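You operate a simulated robot arm through the tools that you are given. There is no shell and no other tool.

The job below is to be done with a simulated robot arm. You get a single attempt, and the scene is never put back.

JOB
Check the cube on the air plate and put it in the tray that the display names.
Fine: press ZERO, push the cube to the yellow stop, switch the air on to read, and off again before the cube goes in its tray.

It is judged by the outcome, as a careful person would: the job done as asked, and still so three seconds after it is handed in. It fails if anything else is knocked over, pushed out of place, dropped, spilled or broken.

ROBOT AND FRAMES
A 7-joint arm with a two-finger parallel gripper, fixed in place. Base frame: the origin is on the floor under the middle of its stand, x ahead of it, y to its left, z up. Lengths are in mm, angles in degrees, forces in N, time in s.
With the tool pointing down near the work surface it reaches from about 360 to 760 mm from the base axis. Its first joint turns from -143.0 to 143.0 degrees. Payload 3 kg.
Tool frame: the origin (TCP) lies between the finger pads and is the grasp point; the fingertips stand 30 mm ahead of it; z points along the fingers, y is the line along which they close. The gripper opens to 94 mm. The fingers are 28 mm wide and 10 mm thick; the gripper's body (50 by 96 mm) begins 55 mm behind the TCP.
Orientation is that of the tool frame in the base frame, as [roll, pitch, yaw] about the fixed x, y, z axes, in that order (R = Rz(yaw) Ry(pitch) Rx(roll)). With the fingers straight down and closing along the base's y, the tool's x points along the base's -x, its y along +y and its z along -z.

CONTROLS
- The arm moves only by the tool move_arm. Its argument "series" is a list of rows, each an object (a shift or turn left out is 0, a gripper value left out holds the last) with "gripper": the opening, from 0 (shut) to 1 (fully open); "travel": the shift along the tool's x, y, z in units of 20 mm (1.0 is 20 mm), a list of three; "turn": the turn, a rotation vector about the tool's x, y, z in units of 6 degrees (1.0 is 6 degrees), a list of three. In form: [{"gripper": gripper, "travel": [x, y, z], "turn": [rx, ry, rz]}, ...]. A call has 1 to 20 rows; each row shifts and turns the commanded pose from where the row before left it, along the tool's axes as they then stand. A call with a number of a shift or a turn outside -1 to 1 is refused whole. Rows are played at 5 a second. More than 50 mm and 8.6 degrees between two rows, or a gripper value outside its range, and nothing of the call is played. Where a pose cannot be reached the arm comes as near as it can. A force on the tool above 40 N (or 10 N above the force at the start of the call, whichever is more), or a blocked arm, ends the call early, and 0.2 s more pass. The fingers move at their own pace (about 45 mm/s each) and stop on an object; they squeeze with about 44 N. The grip force told is the motor's: it shows also when the fingers shut on nothing. Time passes only in rows, and 0.2 s behind the last, so rows that do not move let the fingers close. The reply holds the time, the measured pose of the TCP, the force on the tool along the base axes, the opening and the grip force, in the units named above and with some noise, with the torque about the TCP (base axes, N m) and any sound that the robot's microphone picked up.
- Cameras (640 x 400 px; columns grow to the right, rows downward): "scene" is fixed at [401.4, -650.9, 1375.2]; the picture's right is [0.96, -0.26, 0.00], its down [-0.11, -0.40, -0.91] and it looks along [0.24, 0.88, -0.42] (base axes); focal length 314 px, centre (320, 200). "wrist" rides on the gripper at [76, 14, -103] in the tool frame; the picture's right is [-0.18, 0.98, 0.00], its down [-0.75, -0.14, -0.64] and it looks along [-0.63, -0.12, 0.77] (tool axes); focal length 243 px, centre (320, 200). There is no depth. A picture from a camera that has moved, and an enlarged one, comes with that camera's place and axes in the base frame and with its lens.
- capture(camera): a new picture of that camera. The clock stands still meanwhile.
- slide_trunk(by): moves the trunk up (or, below 0, down) by that many mm; the arm rides with it, the base frame stays. It gives what a move gives, with no picture.
- enlarge(camera, box): a new picture of the part [left, top, right, bottom] of that camera's present view, enlarged. The clock stands still meanwhile.
- hand_in(): hands the job in; it is judged then, once.

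Places have to be worked out from the pictures, the camera data and where the tool is seen. Open the gripper and draw the arm clear of the work before you hand the job in, unless the task says otherwise.

The tools are called after ">>>" by a JSON object that holds its "op" and its "data". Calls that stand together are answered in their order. move_arm: Moves the arm, as the interface text tells. Its arguments: {"type":"object","properties":{"series":{"type":"array","items":{"type":"object","properties":{"gripper":{"type":"number"},"travel":{"type":"array","items":{"type":"number"}},"turn":{"type":"array","items":{"type":"number"}}}}}},"required":["series"]} The other tools are called the same way: slide_trunk (by) moves the trunk up or down; capture (camera) takes a picture; enlarge (camera, box) takes an enlarged picture of a part of a camera's view; hand_in () hands the job in.

At the start:

```text
clock: 0.0
eef_pos: [369.3, 269.5, 1137.1]
tcp_rot: [-179.9, 0.1, 179.9]
contact_force: [0.3, 0.2, -0.2]
moment: [-0.01, 0.02, 0.01]
finger_gap: 93.9
gripper_force: 0.0
trunk travel left (down, up): [-150.0, 240.0]
```

scene: 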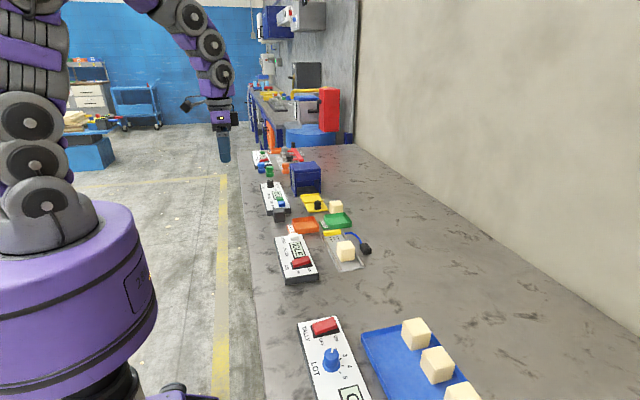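
wrist: 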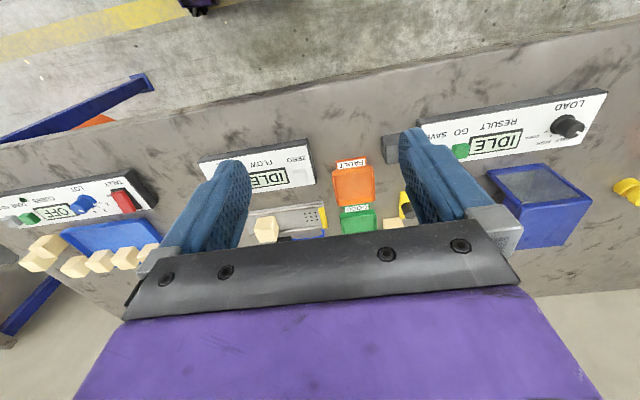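

I start by looking closer at the bench from both cameras before moving anything.

>>> {"op": "enlarge", "data": {"camera": "scene", "box": [240, 170, 400, 290]}}

>>> {"op": "enlarge", "data": {"camera": "wrist", "box": [190, 120, 430, 270]}}

```text
3.33 times, centred on (320, 230) of scene
camera zoom: at [401.4, -650.9, 1375.2], right [0.96, -0.26, 0.0], down [-0.11, -0.4, -0.91], along [0.24, 0.88, -0.42], focal length 1046 px, centre (320, 100)
```

zoom: 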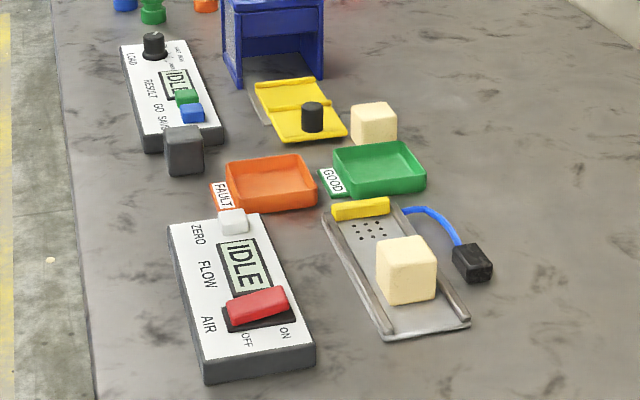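

```text
2.67 times, centred on (310, 195) of wrist
camera zoom: at [293.0, 284.9, 1240.1], right [0.18, 0.98, 0.0], down [0.75, -0.14, 0.64], along [0.63, -0.12, -0.77], focal length 647 px, centre (347, 213)
```

zoom: 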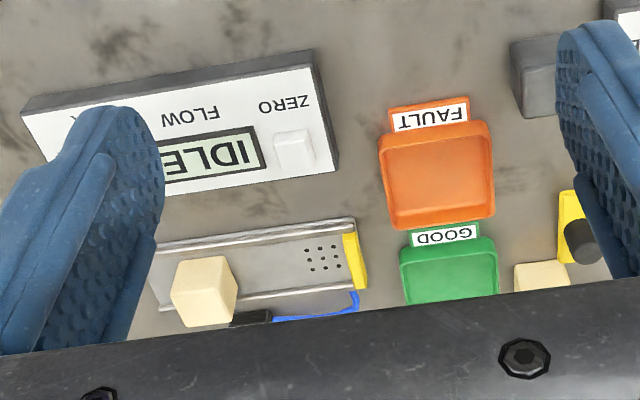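

The trays, plate, cube and panel triangulate to a bench height near z≈820. I zoom further on the panel and the plate to read the switch, labels and rail layout.

>>> {"op": "enlarge", "data": {"camera": "scene", "box": [276, 220, 324, 250]}}

>>> {"op": "enlarge", "data": {"camera": "scene", "box": [276, 248, 332, 283]}}

>>> {"op": "enlarge", "data": {"camera": "scene", "box": [316, 225, 380, 275]}}

>>> {"op": "enlarge", "data": {"camera": "scene", "box": [284, 190, 364, 240]}}

```text
13.33 times, centred on (300, 235) of scene
camera zoom: at [401.4, -650.9, 1375.2], right [0.96, -0.26, 0.0], down [-0.11, -0.4, -0.91], along [0.24, 0.88, -0.42], focal length 4185 px, centre (587, -267)
```

zoom: 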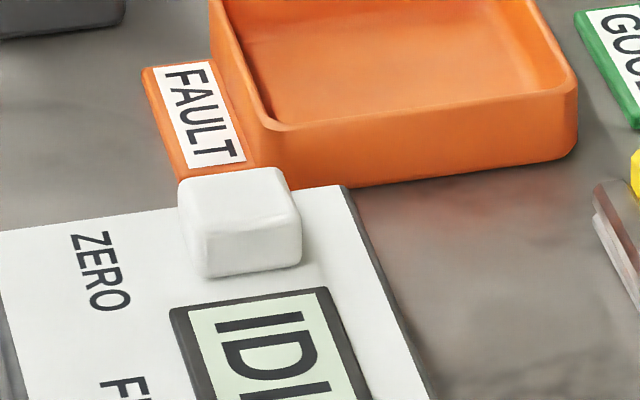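

```text
11.43 times, centred on (304, 266) of scene
camera zoom: at [401.4, -650.9, 1375.2], right [0.96, -0.26, 0.0], down [-0.11, -0.4, -0.91], along [0.24, 0.88, -0.42], focal length 3587 px, centre (503, -549)
```

zoom: 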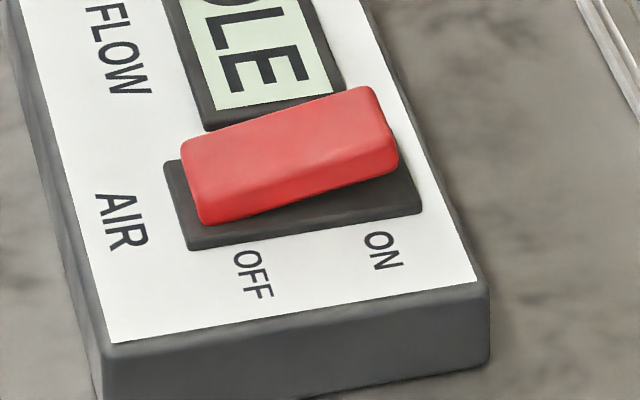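

```text
8.00 times, centred on (348, 250) of scene
camera zoom: at [401.4, -650.9, 1375.2], right [0.96, -0.26, 0.0], down [-0.11, -0.4, -0.91], along [0.24, 0.88, -0.42], focal length 2511 px, centre (96, -200)
```

zoom: 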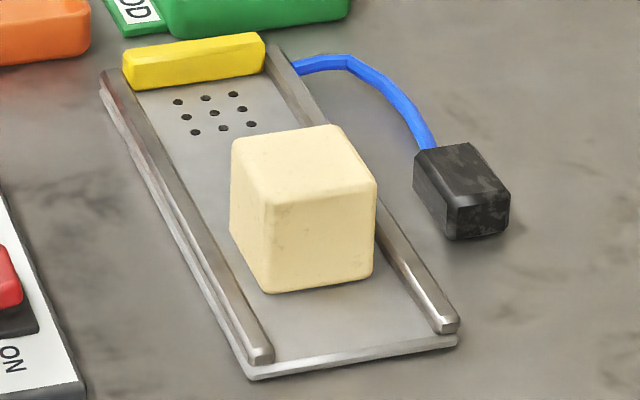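

```text
8.00 times, centred on (324, 215) of scene
camera zoom: at [401.4, -650.9, 1375.2], right [0.96, -0.26, 0.0], down [-0.11, -0.4, -0.91], along [0.24, 0.88, -0.42], focal length 2511 px, centre (288, 80)
```

zoom: 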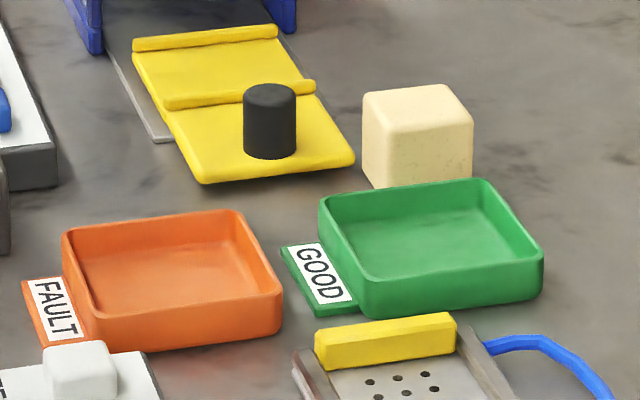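

The rocker is on OFF (its -x end is down and the ON end is up), and the plate's stop is at its +y end. I move to about (526, 180, 1000) to get a close, unobstructed wrist view of panel and plate.

>>> {"op": "move_arm", "data": {"series": [{"gripper": 1, "travel": [-0.785, -0.448, 0.685]}, {"travel": [-0.785, -0.448, 0.685]}, {"travel": [-0.785, -0.448, 0.685]}, {"travel": [-0.785, -0.448, 0.685]}, {"travel": [-0.785, -0.448, 0.685]}, {"travel": [-0.785, -0.448, 0.685]}, {"travel": [-0.785, -0.448, 0.685]}, {"travel": [-0.785, -0.448, 0.685]}, {"travel": [-0.785, -0.448, 0.685]}, {"travel": [-0.785, -0.448, 0.685]}, {"travel": [0, 0, 0]}]}}

>>> {"op": "capture", "data": {"camera": "wrist"}}

>>> {"op": "capture", "data": {"camera": "scene"}}

```text
clock: 2.4
eef_pos: [524.4, 179.1, 1000.8]
tcp_rot: [180.0, 0.0, 180.0]
contact_force: [0.0, 0.1, 1.2]
moment: [0.0, -0.03, 0.03]
finger_gap: 94.0
gripper_force: 0.0
trunk travel left (down, up): [-150.0, 240.0]
```

```text
taken
camera wrist: at [449.0, 193.5, 1103.3], right [0.18, 0.98, 0.0], down [0.75, -0.14, 0.64], along [0.63, -0.12, -0.77], focal length 243 px, centre (320, 200)
```

wrist: 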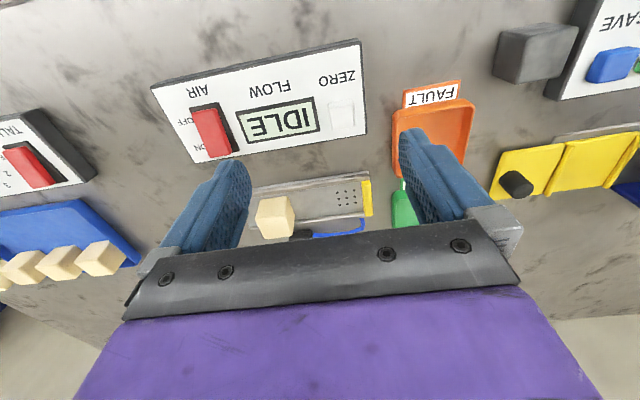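

```text
taken
```

scene: 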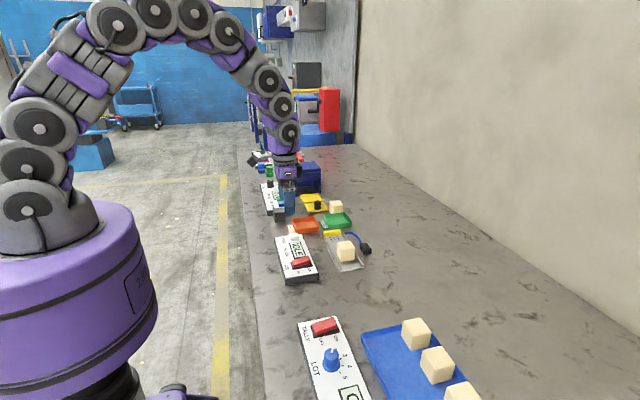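

The panel and plate are in clear view. I enlarge the relevant regions for accurate positions.

>>> {"op": "enlarge", "data": {"camera": "wrist", "box": [140, 30, 380, 180]}}

>>> {"op": "enlarge", "data": {"camera": "wrist", "box": [236, 150, 428, 270]}}

```text
2.67 times, centred on (260, 105) of wrist
camera zoom: at [449.0, 193.5, 1103.3], right [0.18, 0.98, 0.0], down [0.75, -0.14, 0.64], along [0.63, -0.12, -0.77], focal length 647 px, centre (480, 453)
```

zoom: 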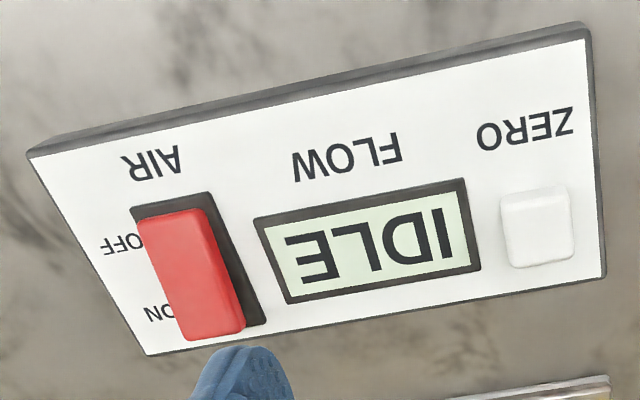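

```text
3.33 times, centred on (332, 210) of wrist
camera zoom: at [449.0, 193.5, 1103.3], right [0.18, 0.98, 0.0], down [0.75, -0.14, 0.64], along [0.63, -0.12, -0.77], focal length 809 px, centre (280, 167)
```

zoom: 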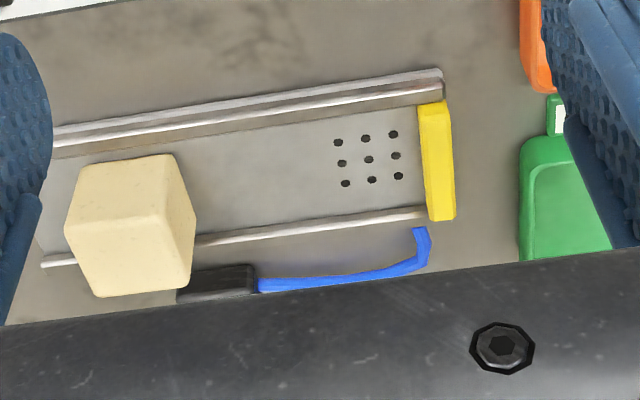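

The button top works out to about (545, 198.5, 855) and the rocker's raised ON end to about (563, 59, 858). I zoom onto the cube and the stop to pin their positions.

>>> {"op": "enlarge", "data": {"camera": "wrist", "box": [244, 180, 324, 230]}}

>>> {"op": "enlarge", "data": {"camera": "wrist", "box": [316, 165, 396, 215]}}

>>> {"op": "enlarge", "data": {"camera": "scene", "box": [324, 226, 372, 256]}}

>>> {"op": "enlarge", "data": {"camera": "scene", "box": [330, 236, 378, 274]}}

```text
8.00 times, centred on (284, 205) of wrist
camera zoom: at [449.0, 193.5, 1103.3], right [0.18, 0.98, 0.0], down [0.75, -0.14, 0.64], along [0.63, -0.12, -0.77], focal length 1941 px, centre (608, 160)
```

zoom: 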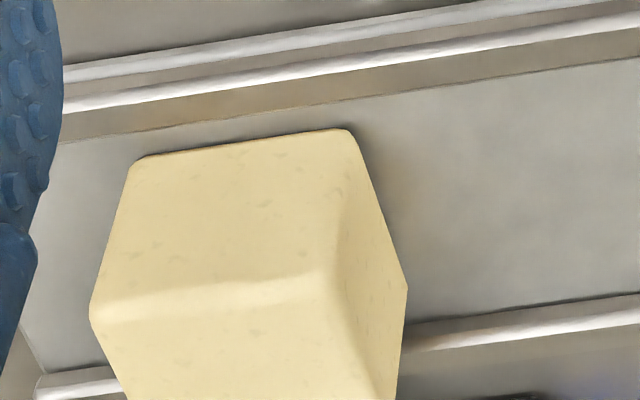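

```text
8.00 times, centred on (356, 190) of wrist
camera zoom: at [449.0, 193.5, 1103.3], right [0.18, 0.98, 0.0], down [0.75, -0.14, 0.64], along [0.63, -0.12, -0.77], focal length 1941 px, centre (32, 280)
```

zoom: 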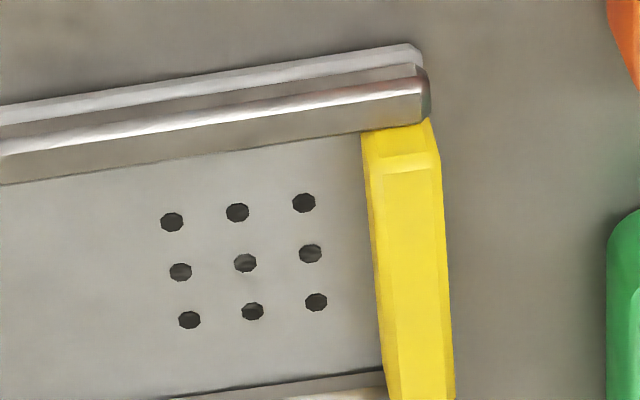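

```text
13.33 times, centred on (348, 241) of scene
camera zoom: at [401.4, -650.9, 1375.2], right [0.96, -0.26, 0.0], down [-0.11, -0.4, -0.91], along [0.24, 0.88, -0.42], focal length 4185 px, centre (-53, -347)
```

zoom: 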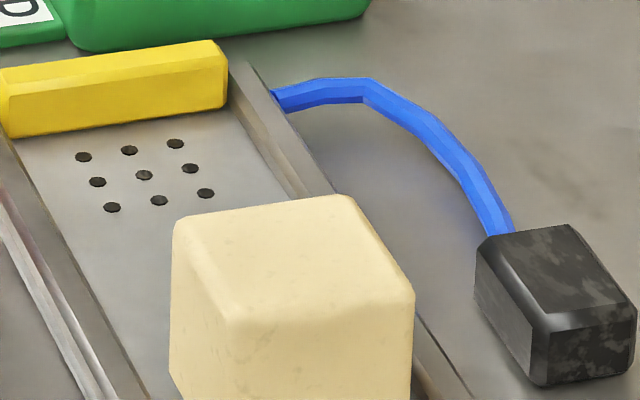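

```text
10.53 times, centred on (354, 255) of scene
camera zoom: at [401.4, -650.9, 1375.2], right [0.96, -0.26, 0.0], down [-0.11, -0.4, -0.91], along [0.24, 0.88, -0.42], focal length 3304 px, centre (-38, -379)
```

zoom: 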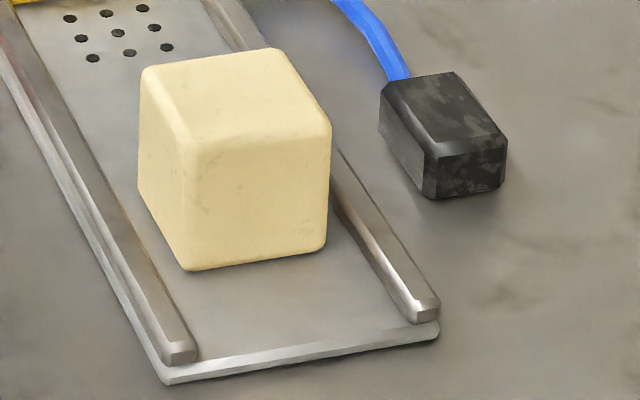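

Cube is about 44 mm, centred near (681, 86), plate top z≈825; stop face at y≈214.7 with its holes centred at (680, 191). I shut the gripper and come above the ZERO button at (545.3, 198.6), tips about 15 mm over it.

>>> {"op": "move_arm", "data": {"series": [{"gripper": 0, "travel": [-0.149, 0.139, 0.72]}, {"travel": [-0.149, 0.139, 0.72]}, {"travel": [-0.149, 0.139, 0.72]}, {"travel": [-0.149, 0.139, 0.72]}, {"travel": [-0.149, 0.139, 0.72]}, {"travel": [-0.149, 0.139, 0.72]}, {"travel": [-0.149, 0.139, 0.72]}, {"travel": [0, 0, 0]}, {"travel": [0, 0, 0]}]}}

>>> {"op": "enlarge", "data": {"camera": "scene", "box": [260, 200, 340, 250]}}

>>> {"op": "capture", "data": {"camera": "wrist"}}

```text
clock: 4.4
eef_pos: [545.0, 198.5, 899.9]
tcp_rot: [-180.0, 0.1, 179.9]
contact_force: [0.0, 0.0, 0.4]
moment: [0.03, -0.03, 0.02]
finger_gap: 0.0
gripper_force: 32.9
trunk travel left (down, up): [-150.0, 240.0]
```

```text
8.00 times, centred on (300, 225) of scene
camera zoom: at [401.4, -650.9, 1375.2], right [0.96, -0.26, 0.0], down [-0.11, -0.4, -0.91], along [0.24, 0.88, -0.42], focal length 2511 px, centre (480, 0)
```

zoom: 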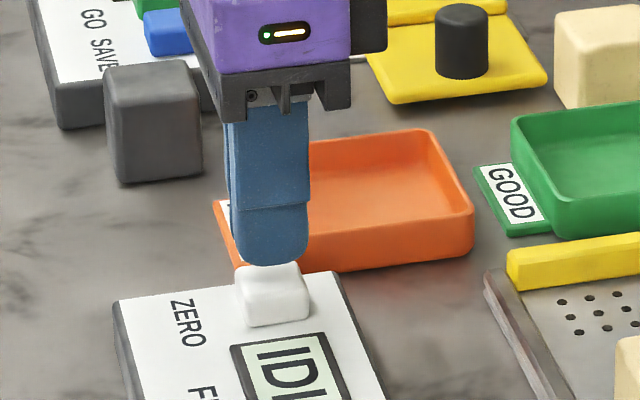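

```text
taken
camera wrist: at [470.2, 212.8, 1002.4], right [0.18, 0.98, 0.0], down [0.75, -0.14, 0.64], along [0.63, -0.12, -0.77], focal length 243 px, centre (320, 200)
```

wrist: 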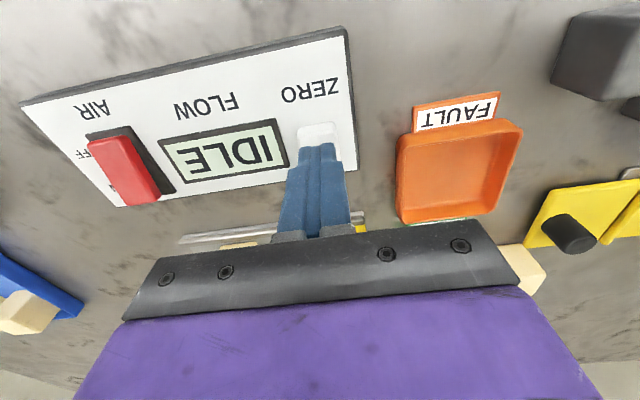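

The tips are right above the ZERO button, about 15 mm over it. I come down 12 mm and then press in small steps, watching force and sound.

>>> {"op": "move_arm", "data": {"series": [{"gripper": 0, "travel": [0, 0, 0.35]}, {"travel": [0, 0, 0.25]}, {"travel": [0, 0, 0.1]}, {"travel": [0, 0, 0.1]}, {"travel": [0, 0, 0.1]}]}}

>>> {"op": "enlarge", "data": {"camera": "scene", "box": [264, 220, 328, 260]}}

```text
clock: 5.6
eef_pos: [546.3, 198.3, 883.0]
tcp_rot: [180.0, 0.0, 180.0]
contact_force: [-3.0, 0.0, 9.0]
moment: [-0.03, 0.09, 0.04]
finger_gap: 0.0
gripper_force: 33.2
trunk travel left (down, up): [-150.0, 240.0]
heard: click
```

```text
10.00 times, centred on (296, 240) of scene
camera zoom: at [401.4, -650.9, 1375.2], right [0.96, -0.26, 0.0], down [-0.11, -0.4, -0.91], along [0.24, 0.88, -0.42], focal length 3139 px, centre (560, -200)
```

zoom: 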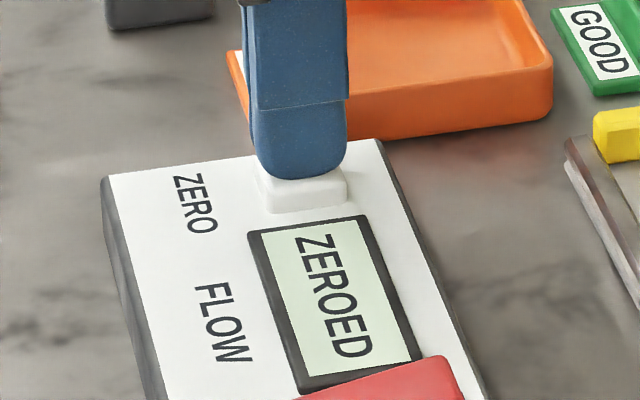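

The display reads ZEROED after the click. I lift off, cross above everything at z≈930 and stop over the plate just behind the cube, at about (681, 40).

>>> {"op": "move_arm", "data": {"series": [{"gripper": 0, "travel": [0, 0, -0.5]}, {"travel": [0, 0, -0.8]}, {"travel": [0, 0, -0.8]}, {"travel": [0, 0, -0.4]}, {"travel": [-0.749, -0.88, 0]}, {"travel": [-0.749, -0.88, 0]}, {"travel": [-0.749, -0.88, 0]}, {"travel": [-0.749, -0.88, 0]}, {"travel": [-0.749, -0.88, 0]}, {"travel": [-0.749, -0.88, 0]}, {"travel": [-0.749, -0.88, 0]}, {"travel": [-0.749, -0.88, 0]}, {"travel": [-0.749, -0.88, 0]}, {"travel": [0, 0, 0]}]}}

>>> {"op": "enlarge", "data": {"camera": "scene", "box": [264, 200, 392, 280]}}

>>> {"op": "capture", "data": {"camera": "wrist"}}

```text
clock: 8.6
eef_pos: [680.5, 39.0, 932.6]
tcp_rot: [-179.9, 0.0, 180.0]
contact_force: [-0.1, 0.6, -0.1]
moment: [-0.02, -0.01, 0.04]
finger_gap: 0.0
gripper_force: 33.1
trunk travel left (down, up): [-150.0, 240.0]
```

```text
5.00 times, centred on (328, 240) of scene
camera zoom: at [401.4, -650.9, 1375.2], right [0.96, -0.26, 0.0], down [-0.11, -0.4, -0.91], along [0.24, 0.88, -0.42], focal length 1569 px, centre (280, 0)
```

zoom: 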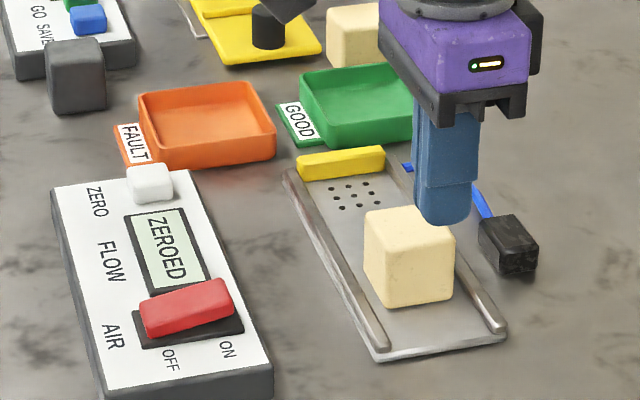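

```text
taken
camera wrist: at [605.0, 53.5, 1035.0], right [0.18, 0.98, 0.0], down [0.75, -0.14, 0.64], along [0.63, -0.12, -0.77], focal length 243 px, centre (320, 200)
```

wrist: 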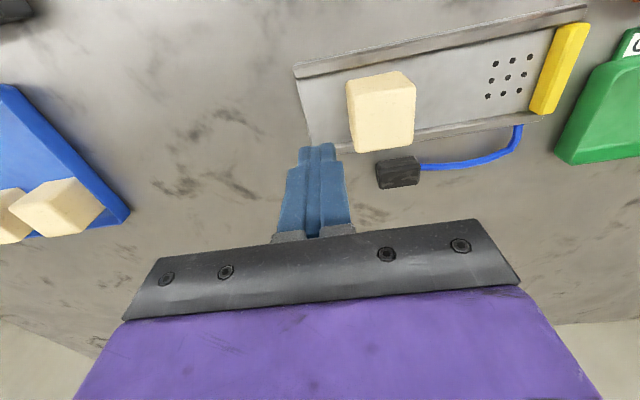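

The tool is over the plate's open end behind the cube. I take a closer look at the cube to verify the x centre-line before lowering.

>>> {"op": "enlarge", "data": {"camera": "wrist", "box": [280, 50, 440, 150]}}

```text
4.00 times, centred on (360, 100) of wrist
camera zoom: at [605.0, 53.5, 1035.0], right [0.18, 0.98, 0.0], down [0.75, -0.14, 0.64], along [0.63, -0.12, -0.77], focal length 970 px, centre (160, 600)
```

zoom: 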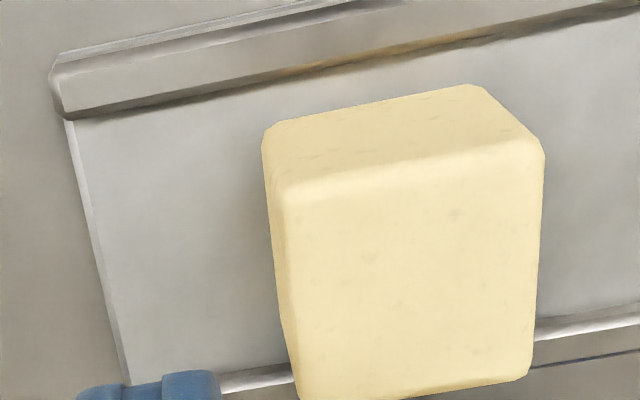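

The cube spans x≈660–702 and y≈64.5–107.5, so pushing along x=681 is centred. I lower the closed fingers to tip height ≈832 behind it and push slowly along +y, stopping short of the stop.

>>> {"op": "move_arm", "data": {"series": [{"gripper": 0, "travel": [-0.025, 0, 0.7]}, {"travel": [0, 0, 0.7]}, {"travel": [0, 0, 0.7]}, {"travel": [0, 0, 0.7]}, {"travel": [0, 0, 0.5]}, {"travel": [0, 0, 0.23]}, {"travel": [0, 0, 0]}, {"travel": [0, 0.3, 0]}, {"travel": [0, 0.3, 0]}, {"travel": [0, 0.3, 0]}]}}

>>> {"op": "enlarge", "data": {"camera": "scene", "box": [304, 210, 400, 270]}}

```text
clock: 10.8
eef_pos: [682.5, 57.8, 860.8]
tcp_rot: [179.9, -0.1, 179.9]
contact_force: [0.4, 0.1, -0.3]
moment: [0.03, -0.01, 0.01]
finger_gap: 0.1
gripper_force: 33.2
trunk travel left (down, up): [-150.0, 240.0]
```

```text
6.67 times, centred on (352, 240) of scene
camera zoom: at [401.4, -650.9, 1375.2], right [0.96, -0.26, 0.0], down [-0.11, -0.4, -0.91], along [0.24, 0.88, -0.42], focal length 2092 px, centre (107, -67)
```

zoom: 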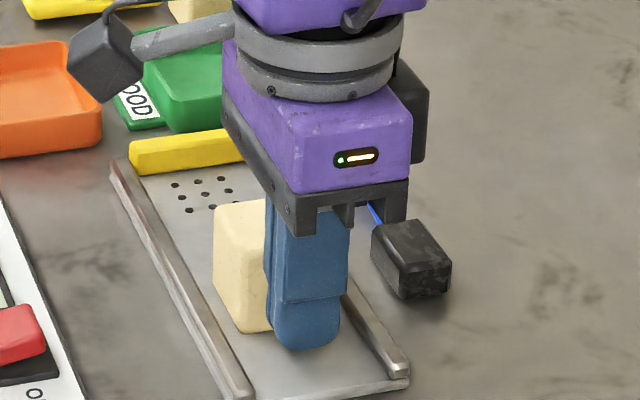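

The fingers are just at the cube's rear face with no adverse force. I push on in 8 mm rows to about y=152, short of the stop, then check.

>>> {"op": "move_arm", "data": {"series": [{"gripper": 0, "travel": [0, 0.3, 0]}, {"travel": [0, 0.4, 0]}, {"travel": [0, 0.4, 0]}, {"travel": [0, 0.4, 0]}, {"travel": [0, 0.4, 0]}, {"travel": [0, 0.4, 0]}, {"travel": [0, 0.4, 0]}, {"travel": [0, 0.4, 0]}, {"travel": [0, 0.4, 0]}, {"travel": [0, 0.4, 0]}, {"travel": [0, 0.4, 0]}, {"travel": [0, 0.3, 0]}, {"travel": [0, 0.1, 0]}]}}

>>> {"op": "enlarge", "data": {"camera": "scene", "box": [304, 210, 400, 270]}}

>>> {"op": "capture", "data": {"camera": "wrist"}}

```text
clock: 13.6
eef_pos: [682.7, 151.8, 861.4]
tcp_rot: [-179.9, 0.0, 179.9]
contact_force: [-0.1, -0.1, -0.2]
moment: [0.02, 0.0, 0.0]
finger_gap: 0.0
gripper_force: 32.8
trunk travel left (down, up): [-150.0, 240.0]
```

```text
6.67 times, centred on (352, 240) of scene
camera zoom: at [401.4, -650.9, 1375.2], right [0.96, -0.26, 0.0], down [-0.11, -0.4, -0.91], along [0.24, 0.88, -0.42], focal length 2092 px, centre (107, -67)
```

zoom: 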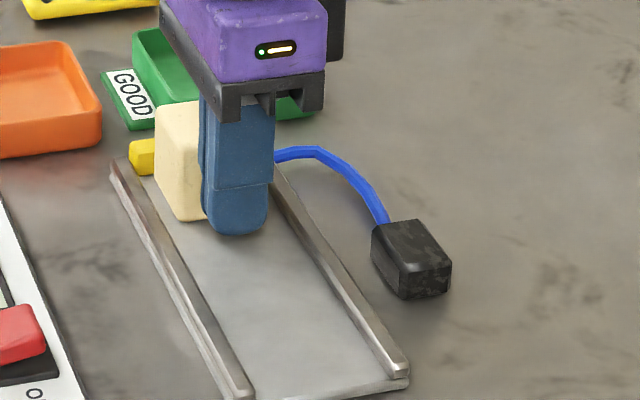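

```text
taken
camera wrist: at [605.8, 166.4, 964.0], right [0.19, 0.98, 0.0], down [0.75, -0.14, 0.64], along [0.63, -0.12, -0.77], focal length 243 px, centre (320, 200)
```

wrist: 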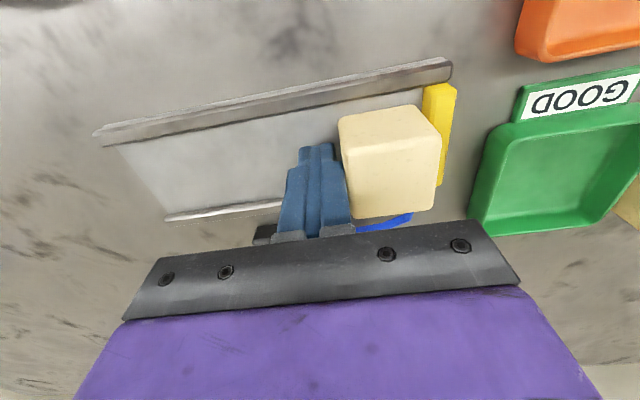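

The cube is following squarely and is close to the stop. I finish in small steps, watching for the force to rise.

>>> {"op": "move_arm", "data": {"series": [{"gripper": 0, "travel": [0, 0.1, 0]}, {"travel": [0, 0.1, 0]}, {"travel": [0, 0.1, 0]}]}}

>>> {"op": "enlarge", "data": {"camera": "wrist", "box": [330, 70, 490, 170]}}

```text
clock: 14.4
eef_pos: [681.1, 155.3, 862.2]
tcp_rot: [-180.0, 0.0, 179.9]
contact_force: [-0.4, -4.6, 2.2]
moment: [0.09, 0.01, 0.02]
finger_gap: 0.1
gripper_force: 33.4
trunk travel left (down, up): [-150.0, 240.0]
```

```text
4.00 times, centred on (410, 120) of wrist
camera zoom: at [605.9, 170.6, 964.6], right [0.19, 0.98, 0.0], down [0.75, -0.14, 0.64], along [0.63, -0.12, -0.77], focal length 970 px, centre (-40, 520)
```

zoom: 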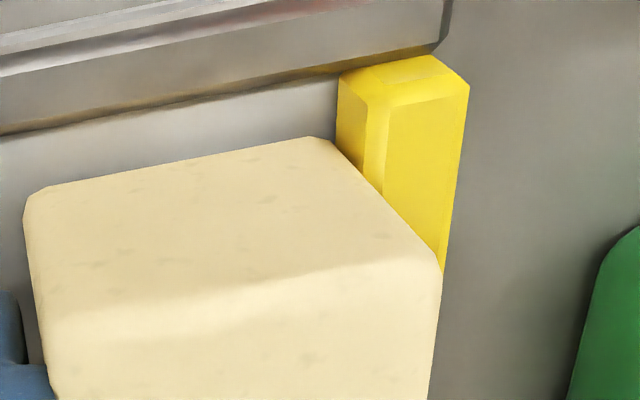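

Force in -y has risen to about 4.6 N and the picture shows the cube's face against the stop. One more 2 mm step will confirm it is seated firmly.

>>> {"op": "move_arm", "data": {"series": [{"gripper": 0, "travel": [0, 0.1, 0]}, {"travel": [0, 0, 0]}]}}

>>> {"op": "enlarge", "data": {"camera": "wrist", "box": [330, 70, 490, 170]}}

```text
clock: 15.0
eef_pos: [682.0, 155.8, 862.4]
tcp_rot: [179.9, 0.0, 179.9]
contact_force: [-0.2, -12.0, 5.1]
moment: [0.1, -0.01, -0.02]
finger_gap: 0.0
gripper_force: 33.7
trunk travel left (down, up): [-150.0, 240.0]
```

```text
4.00 times, centred on (410, 120) of wrist
camera zoom: at [605.9, 171.1, 964.5], right [0.19, 0.98, 0.0], down [0.75, -0.14, 0.64], along [0.63, -0.12, -0.77], focal length 970 px, centre (-40, 520)
```

zoom: 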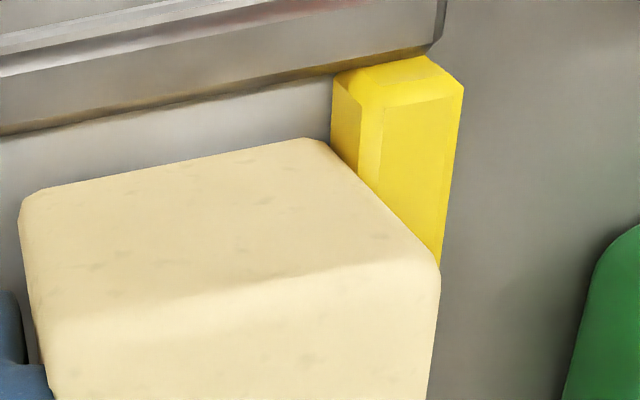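

The force went to 12 N with no further motion, so the cube is seated on the stop. I back off along -y, rise to z≈930 and go over the ON end of the rocker, at about (566, 60).

>>> {"op": "move_arm", "data": {"series": [{"gripper": 0, "travel": [0, -0.3, 0]}, {"travel": [0, -0.7, 0]}, {"travel": [0, -0.9, 0]}, {"travel": [0, 0, -0.7]}, {"travel": [0, 0, -0.9]}, {"travel": [0, 0, -0.9]}, {"travel": [0, 0, -0.9]}, {"travel": [0.83, -0.44, 0]}, {"travel": [0.83, -0.44, 0]}, {"travel": [0.83, -0.44, 0]}, {"travel": [0.83, -0.44, 0]}, {"travel": [0.83, -0.44, 0]}, {"travel": [0.83, -0.44, 0]}, {"travel": [0.83, -0.44, 0]}, {"travel": [0, 0, 0]}]}}

>>> {"op": "enlarge", "data": {"camera": "scene", "box": [264, 205, 392, 285]}}

>>> {"op": "capture", "data": {"camera": "wrist"}}

```text
clock: 18.2
eef_pos: [566.3, 59.5, 928.3]
tcp_rot: [179.9, 0.0, -180.0]
contact_force: [0.8, 0.2, 0.6]
moment: [0.02, -0.02, -0.01]
finger_gap: 0.0
gripper_force: 32.9
trunk travel left (down, up): [-150.0, 240.0]
```

```text
5.00 times, centred on (328, 245) of scene
camera zoom: at [401.4, -650.9, 1375.2], right [0.96, -0.26, 0.0], down [-0.11, -0.4, -0.91], along [0.24, 0.88, -0.42], focal length 1569 px, centre (280, -25)
```

zoom: 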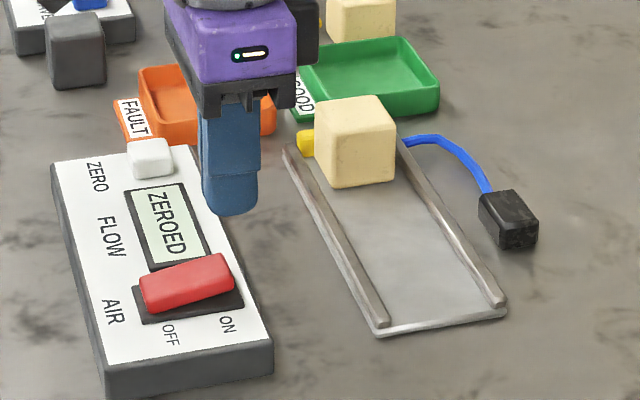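

```text
taken
camera wrist: at [489.5, 74.6, 1031.9], right [0.18, 0.98, 0.0], down [0.75, -0.14, 0.64], along [0.63, -0.12, -0.77], focal length 243 px, centre (320, 200)
```

wrist: 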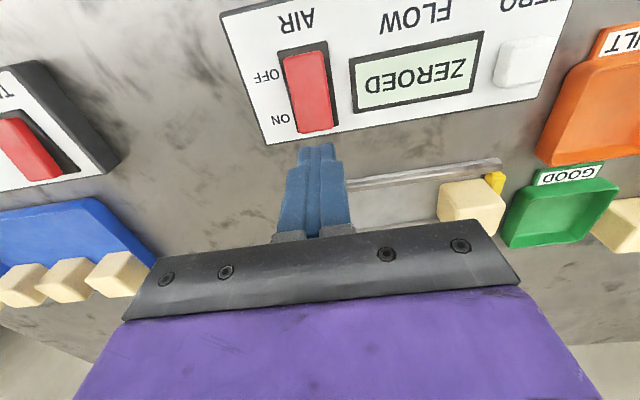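

The cube stays on the stop. From this view the rocker spans x≈514–566 at y≈58.5, so I align to (562, 58.5) and press the ON end down in small steps.

>>> {"op": "move_arm", "data": {"series": [{"gripper": 0, "travel": [0.2, -0.05, 0.6]}, {"travel": [0, 0, 0.6]}, {"travel": [0, 0, 0.5]}, {"travel": [0, 0, 0.2]}, {"travel": [0, 0, 0.1]}, {"travel": [0, 0, 0.1]}, {"travel": [0, 0, 0.1]}]}}

>>> {"op": "enlarge", "data": {"camera": "scene", "box": [264, 225, 344, 285]}}

```text
clock: 19.9
eef_pos: [562.7, 59.7, 889.9]
tcp_rot: [179.8, 0.6, 180.0]
contact_force: [-5.0, -0.8, 27.1]
moment: [0.03, 0.53, 0.07]
finger_gap: 0.2
gripper_force: 33.3
trunk travel left (down, up): [-150.0, 240.0]
stopped in row 7: the force on the tool passed its limit at 42 N (the readings are from after the stop); the commanded pose is now the measured one
```

```text
6.67 times, centred on (304, 255) of scene
camera zoom: at [401.4, -650.9, 1375.2], right [0.96, -0.26, 0.0], down [-0.11, -0.4, -0.91], along [0.24, 0.88, -0.42], focal length 2092 px, centre (427, -167)
```

zoom: 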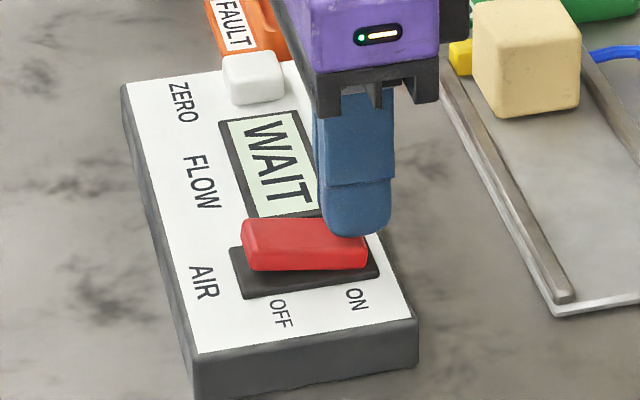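

The rocker has tipped over to ON and the display reads WAIT. I raise the tool clear and let a little time pass, then read again.

>>> {"op": "move_arm", "data": {"series": [{"gripper": 0, "travel": [0, 0, -0.3]}, {"travel": [0, 0, -0.7]}, {"travel": [0, 0, -0.5]}, {"travel": [0, 0, 0]}]}}

>>> {"op": "enlarge", "data": {"camera": "scene", "box": [264, 215, 376, 285]}}

```text
clock: 20.9
eef_pos: [561.1, 58.7, 917.7]
tcp_rot: [-180.0, 0.2, 180.0]
contact_force: [-0.3, -0.3, -0.6]
moment: [0.02, -0.02, -0.03]
finger_gap: 0.0
gripper_force: 32.9
trunk travel left (down, up): [-150.0, 240.0]
```

```text
5.71 times, centred on (320, 250) of scene
camera zoom: at [401.4, -650.9, 1375.2], right [0.96, -0.26, 0.0], down [-0.11, -0.4, -0.91], along [0.24, 0.88, -0.42], focal length 1794 px, centre (320, -86)
```

zoom: 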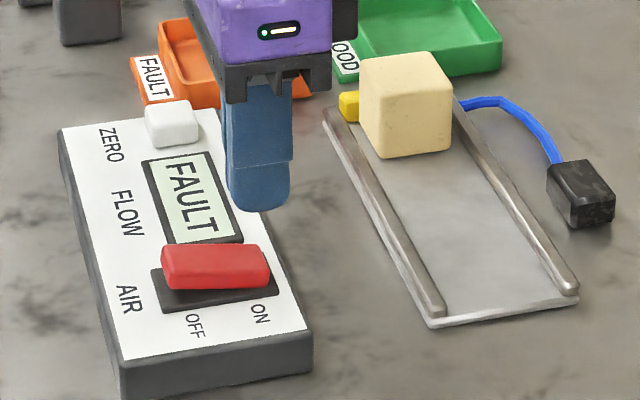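

The display now reads FAULT. Before trusting it I let another second pass and check that the cube is still flush on the stop and the reading steady.

>>> {"op": "move_arm", "data": {"series": [{"gripper": 0, "travel": [0, 0, 0]}, {"travel": [0, 0, 0]}, {"travel": [0, 0, 0]}, {"travel": [0, 0, 0]}, {"travel": [0, 0, 0]}]}}

>>> {"op": "enlarge", "data": {"camera": "scene", "box": [316, 215, 372, 250]}}

>>> {"op": "enlarge", "data": {"camera": "scene", "box": [270, 230, 326, 265]}}

>>> {"op": "capture", "data": {"camera": "wrist"}}

```text
clock: 22.1
eef_pos: [562.0, 58.6, 917.5]
tcp_rot: [-180.0, 0.3, 179.9]
contact_force: [0.5, -0.9, 0.1]
moment: [0.03, -0.01, 0.04]
finger_gap: 0.1
gripper_force: 32.9
trunk travel left (down, up): [-150.0, 240.0]
```

```text
11.43 times, centred on (344, 232) of scene
camera zoom: at [401.4, -650.9, 1375.2], right [0.96, -0.26, 0.0], down [-0.11, -0.4, -0.91], along [0.24, 0.88, -0.42], focal length 3587 px, centre (46, -171)
```

zoom: 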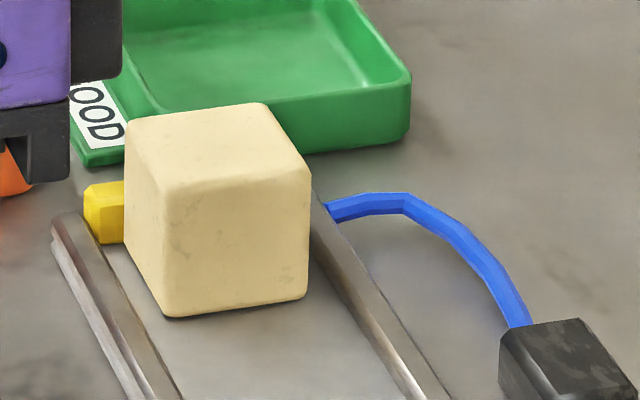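

```text
11.43 times, centred on (298, 248) of scene
camera zoom: at [401.4, -650.9, 1375.2], right [0.96, -0.26, 0.0], down [-0.11, -0.4, -0.91], along [0.24, 0.88, -0.42], focal length 3587 px, centre (571, -343)
```

zoom: 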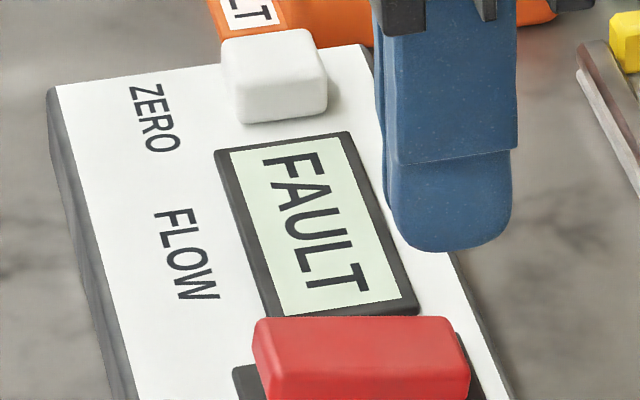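

```text
taken
camera wrist: at [486.4, 74.0, 1019.9], right [0.19, 0.98, 0.0], down [0.75, -0.14, 0.65], along [0.63, -0.12, -0.76], focal length 243 px, centre (320, 200)
```

wrist: 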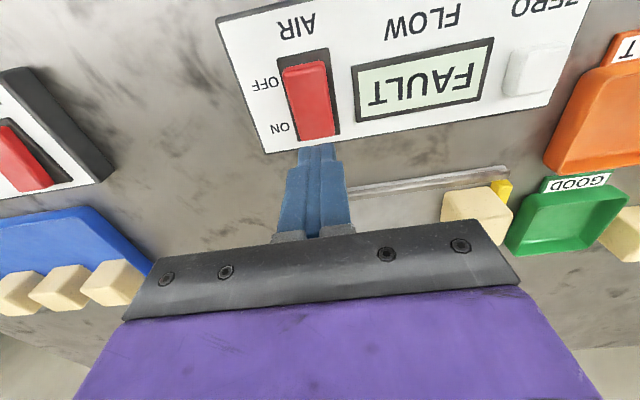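

The reading is steady at FAULT and the cube's corner still computes to flush with the stop. Now I go over the OFF end at x≈515 and press it down to switch the air off.

>>> {"op": "move_arm", "data": {"series": [{"gripper": 0, "travel": [0.8, 0, 0]}, {"travel": [0.8, 0, 0]}, {"travel": [0.75, 0, 0]}, {"travel": [0, 0, 0]}, {"travel": [0, 0, 0.5]}, {"travel": [0, 0, 0.4]}, {"travel": [0, 0, 0.2]}, {"travel": [0, 0, 0.1]}, {"travel": [0, 0, 0.1]}]}}

>>> {"op": "enlarge", "data": {"camera": "scene", "box": [264, 215, 376, 285]}}

```text
clock: 24.1
eef_pos: [515.8, 60.0, 890.5]
tcp_rot: [-180.0, 0.3, 179.9]
contact_force: [0.2, 0.4, 0.6]
moment: [-0.01, 0.01, -0.02]
finger_gap: 0.0
gripper_force: 33.0
trunk travel left (down, up): [-150.0, 240.0]
```

```text
5.71 times, centred on (320, 250) of scene
camera zoom: at [401.4, -650.9, 1375.2], right [0.96, -0.26, 0.0], down [-0.11, -0.4, -0.91], along [0.24, 0.88, -0.42], focal length 1794 px, centre (320, -86)
```

zoom: 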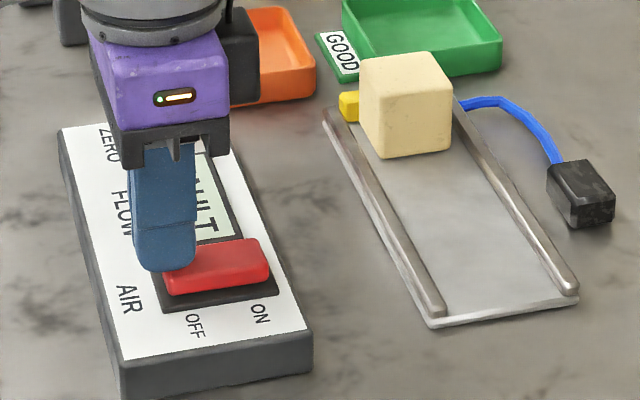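

No force remains, and the rocker looks as if it may have tipped; I zoom in to be sure.

>>> {"op": "enlarge", "data": {"camera": "scene", "box": [276, 240, 324, 270]}}

>>> {"op": "capture", "data": {"camera": "wrist"}}

```text
13.33 times, centred on (300, 255) of scene
camera zoom: at [401.4, -650.9, 1375.2], right [0.96, -0.26, 0.0], down [-0.11, -0.4, -0.91], along [0.24, 0.88, -0.42], focal length 4185 px, centre (587, -533)
```

zoom: 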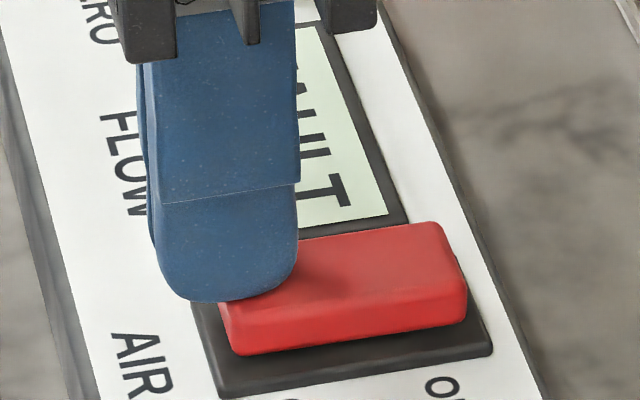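

```text
taken
camera wrist: at [439.7, 74.1, 993.8], right [0.19, 0.98, 0.0], down [0.75, -0.14, 0.65], along [0.63, -0.12, -0.76], focal length 243 px, centre (320, 200)
```

wrist: 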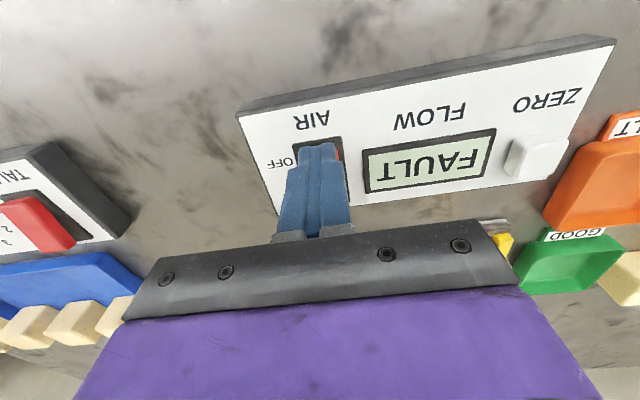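

The rocker seems part-way under the finger. I press on in 2 mm steps until the force rises.

>>> {"op": "move_arm", "data": {"series": [{"gripper": 0, "travel": [0, 0, 0.1]}, {"travel": [0, 0, 0.1]}]}}

>>> {"op": "enlarge", "data": {"camera": "scene", "box": [276, 240, 324, 270]}}

```text
clock: 24.6
eef_pos: [515.1, 59.4, 889.6]
tcp_rot: [179.9, 0.5, -180.0]
contact_force: [-1.9, -0.4, 21.6]
moment: [-0.01, -0.23, 0.04]
finger_gap: 0.1
gripper_force: 32.9
trunk travel left (down, up): [-150.0, 240.0]
```

```text
13.33 times, centred on (300, 255) of scene
camera zoom: at [401.4, -650.9, 1375.2], right [0.96, -0.26, 0.0], down [-0.11, -0.4, -0.91], along [0.24, 0.88, -0.42], focal length 4185 px, centre (587, -533)
```

zoom: 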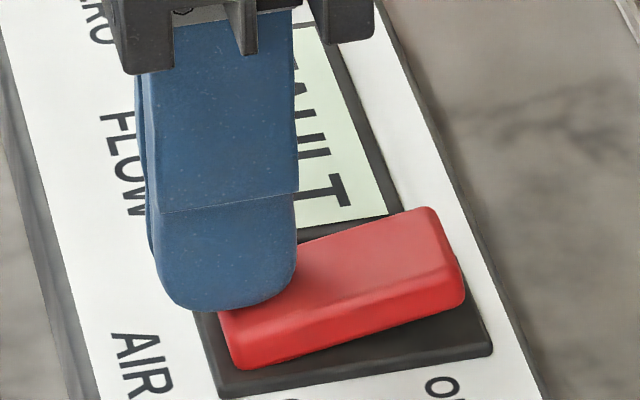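

The rocker's ON end is now clearly up, so it has tipped to OFF. I lift straight up and look again to confirm it stays.

>>> {"op": "move_arm", "data": {"series": [{"gripper": 0, "travel": [0, 0, -0.3]}, {"travel": [0, 0, -0.7]}, {"travel": [0, 0, -0.9]}, {"travel": [0, 0, -0.5]}]}}

>>> {"op": "enlarge", "data": {"camera": "scene", "box": [264, 220, 344, 270]}}

>>> {"op": "capture", "data": {"camera": "wrist"}}

```text
clock: 25.6
eef_pos: [516.2, 59.2, 935.7]
tcp_rot: [-180.0, 0.4, 179.9]
contact_force: [0.3, 0.2, 0.3]
moment: [0.02, -0.02, -0.03]
finger_gap: 0.0
gripper_force: 33.3
trunk travel left (down, up): [-150.0, 240.0]
```

```text
8.00 times, centred on (304, 245) of scene
camera zoom: at [401.4, -650.9, 1375.2], right [0.96, -0.26, 0.0], down [-0.11, -0.4, -0.91], along [0.24, 0.88, -0.42], focal length 2511 px, centre (448, -160)
```

zoom: 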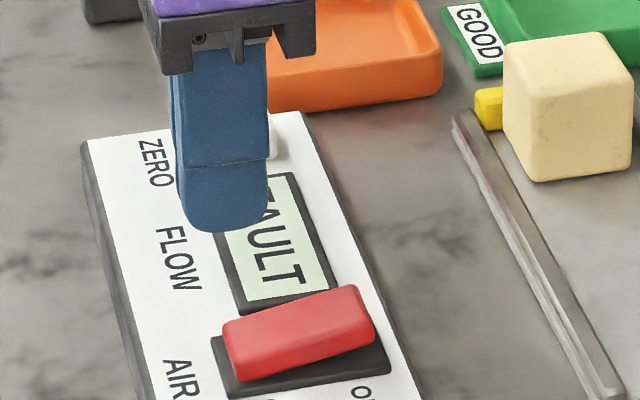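

```text
taken
camera wrist: at [438.8, 73.8, 1038.2], right [0.18, 0.98, 0.0], down [0.75, -0.14, 0.65], along [0.63, -0.12, -0.76], focal length 243 px, centre (320, 200)
```

wrist: 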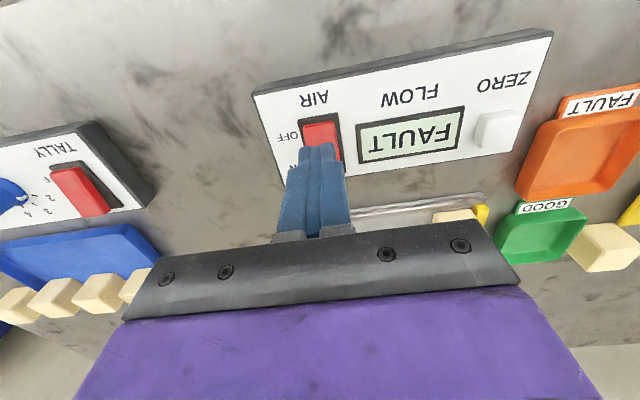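

The switch rests on OFF, the display keeps its FAULT reading, and the cube is still on the stop. I now move above the cube at about (681, 193) with the gripper opened to ~70 mm, still at z≈936.

>>> {"op": "move_arm", "data": {"series": [{"gripper": 0, "travel": [0, 0, 0]}, {"gripper": 0.72, "travel": [-0.824, 0.669, 0]}, {"travel": [-0.824, 0.669, 0]}, {"travel": [-0.824, 0.669, 0]}, {"travel": [-0.824, 0.669, 0]}, {"travel": [-0.824, 0.669, 0]}, {"travel": [-0.824, 0.669, 0]}, {"travel": [-0.824, 0.669, 0]}, {"travel": [-0.824, 0.669, 0]}, {"travel": [-0.824, 0.669, 0]}, {"travel": [-0.824, 0.669, 0]}, {"travel": [0, 0, 0]}]}}

>>> {"op": "capture", "data": {"camera": "wrist"}}

>>> {"op": "enlarge", "data": {"camera": "scene", "box": [280, 200, 392, 270]}}

```text
clock: 28.2
eef_pos: [681.4, 192.4, 936.7]
tcp_rot: [-179.9, 0.4, 179.9]
contact_force: [-0.4, -0.3, 0.3]
moment: [-0.03, 0.03, 0.0]
finger_gap: 67.5
gripper_force: 0.0
trunk travel left (down, up): [-150.0, 240.0]
```

```text
taken
camera wrist: at [604.3, 207.4, 1039.2], right [0.19, 0.98, 0.0], down [0.75, -0.14, 0.65], along [0.64, -0.12, -0.76], focal length 243 px, centre (320, 200)
```

wrist: 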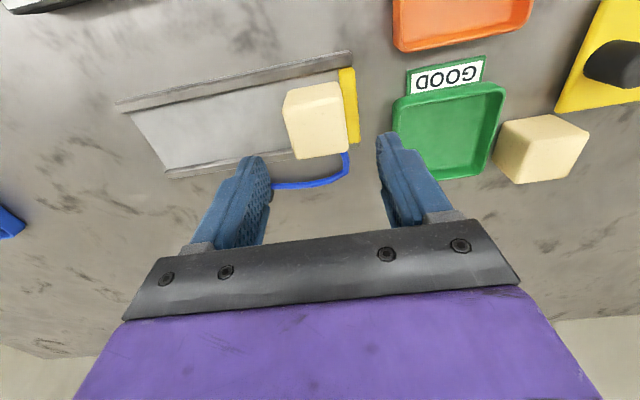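

```text
5.71 times, centred on (336, 235) of scene
camera zoom: at [401.4, -650.9, 1375.2], right [0.96, -0.26, 0.0], down [-0.11, -0.4, -0.91], along [0.24, 0.88, -0.42], focal length 1794 px, centre (229, 0)
```

zoom: 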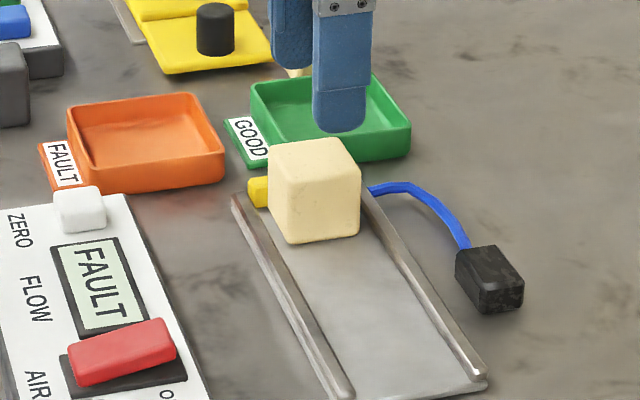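

I zoom into this wrist view to check the cube's centre and the stop height before going down over it.

>>> {"op": "enlarge", "data": {"camera": "wrist", "box": [260, 60, 388, 140]}}

>>> {"op": "enlarge", "data": {"camera": "wrist", "box": [260, 100, 420, 200]}}

```text
5.00 times, centred on (324, 100) of wrist
camera zoom: at [604.3, 207.4, 1039.2], right [0.19, 0.98, 0.0], down [0.75, -0.14, 0.65], along [0.64, -0.12, -0.76], focal length 1213 px, centre (300, 700)
```

zoom: 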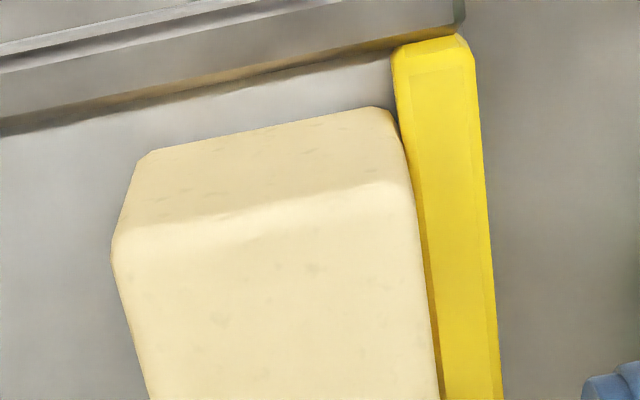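

```text
4.00 times, centred on (340, 150) of wrist
camera zoom: at [604.3, 207.4, 1039.2], right [0.19, 0.98, 0.0], down [0.75, -0.14, 0.65], along [0.64, -0.12, -0.76], focal length 970 px, centre (240, 400)
```

zoom: 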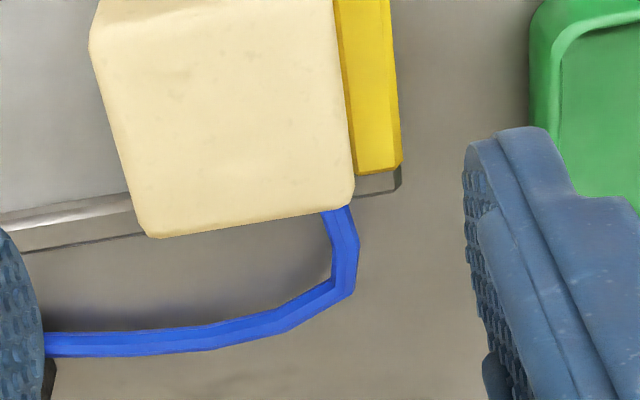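

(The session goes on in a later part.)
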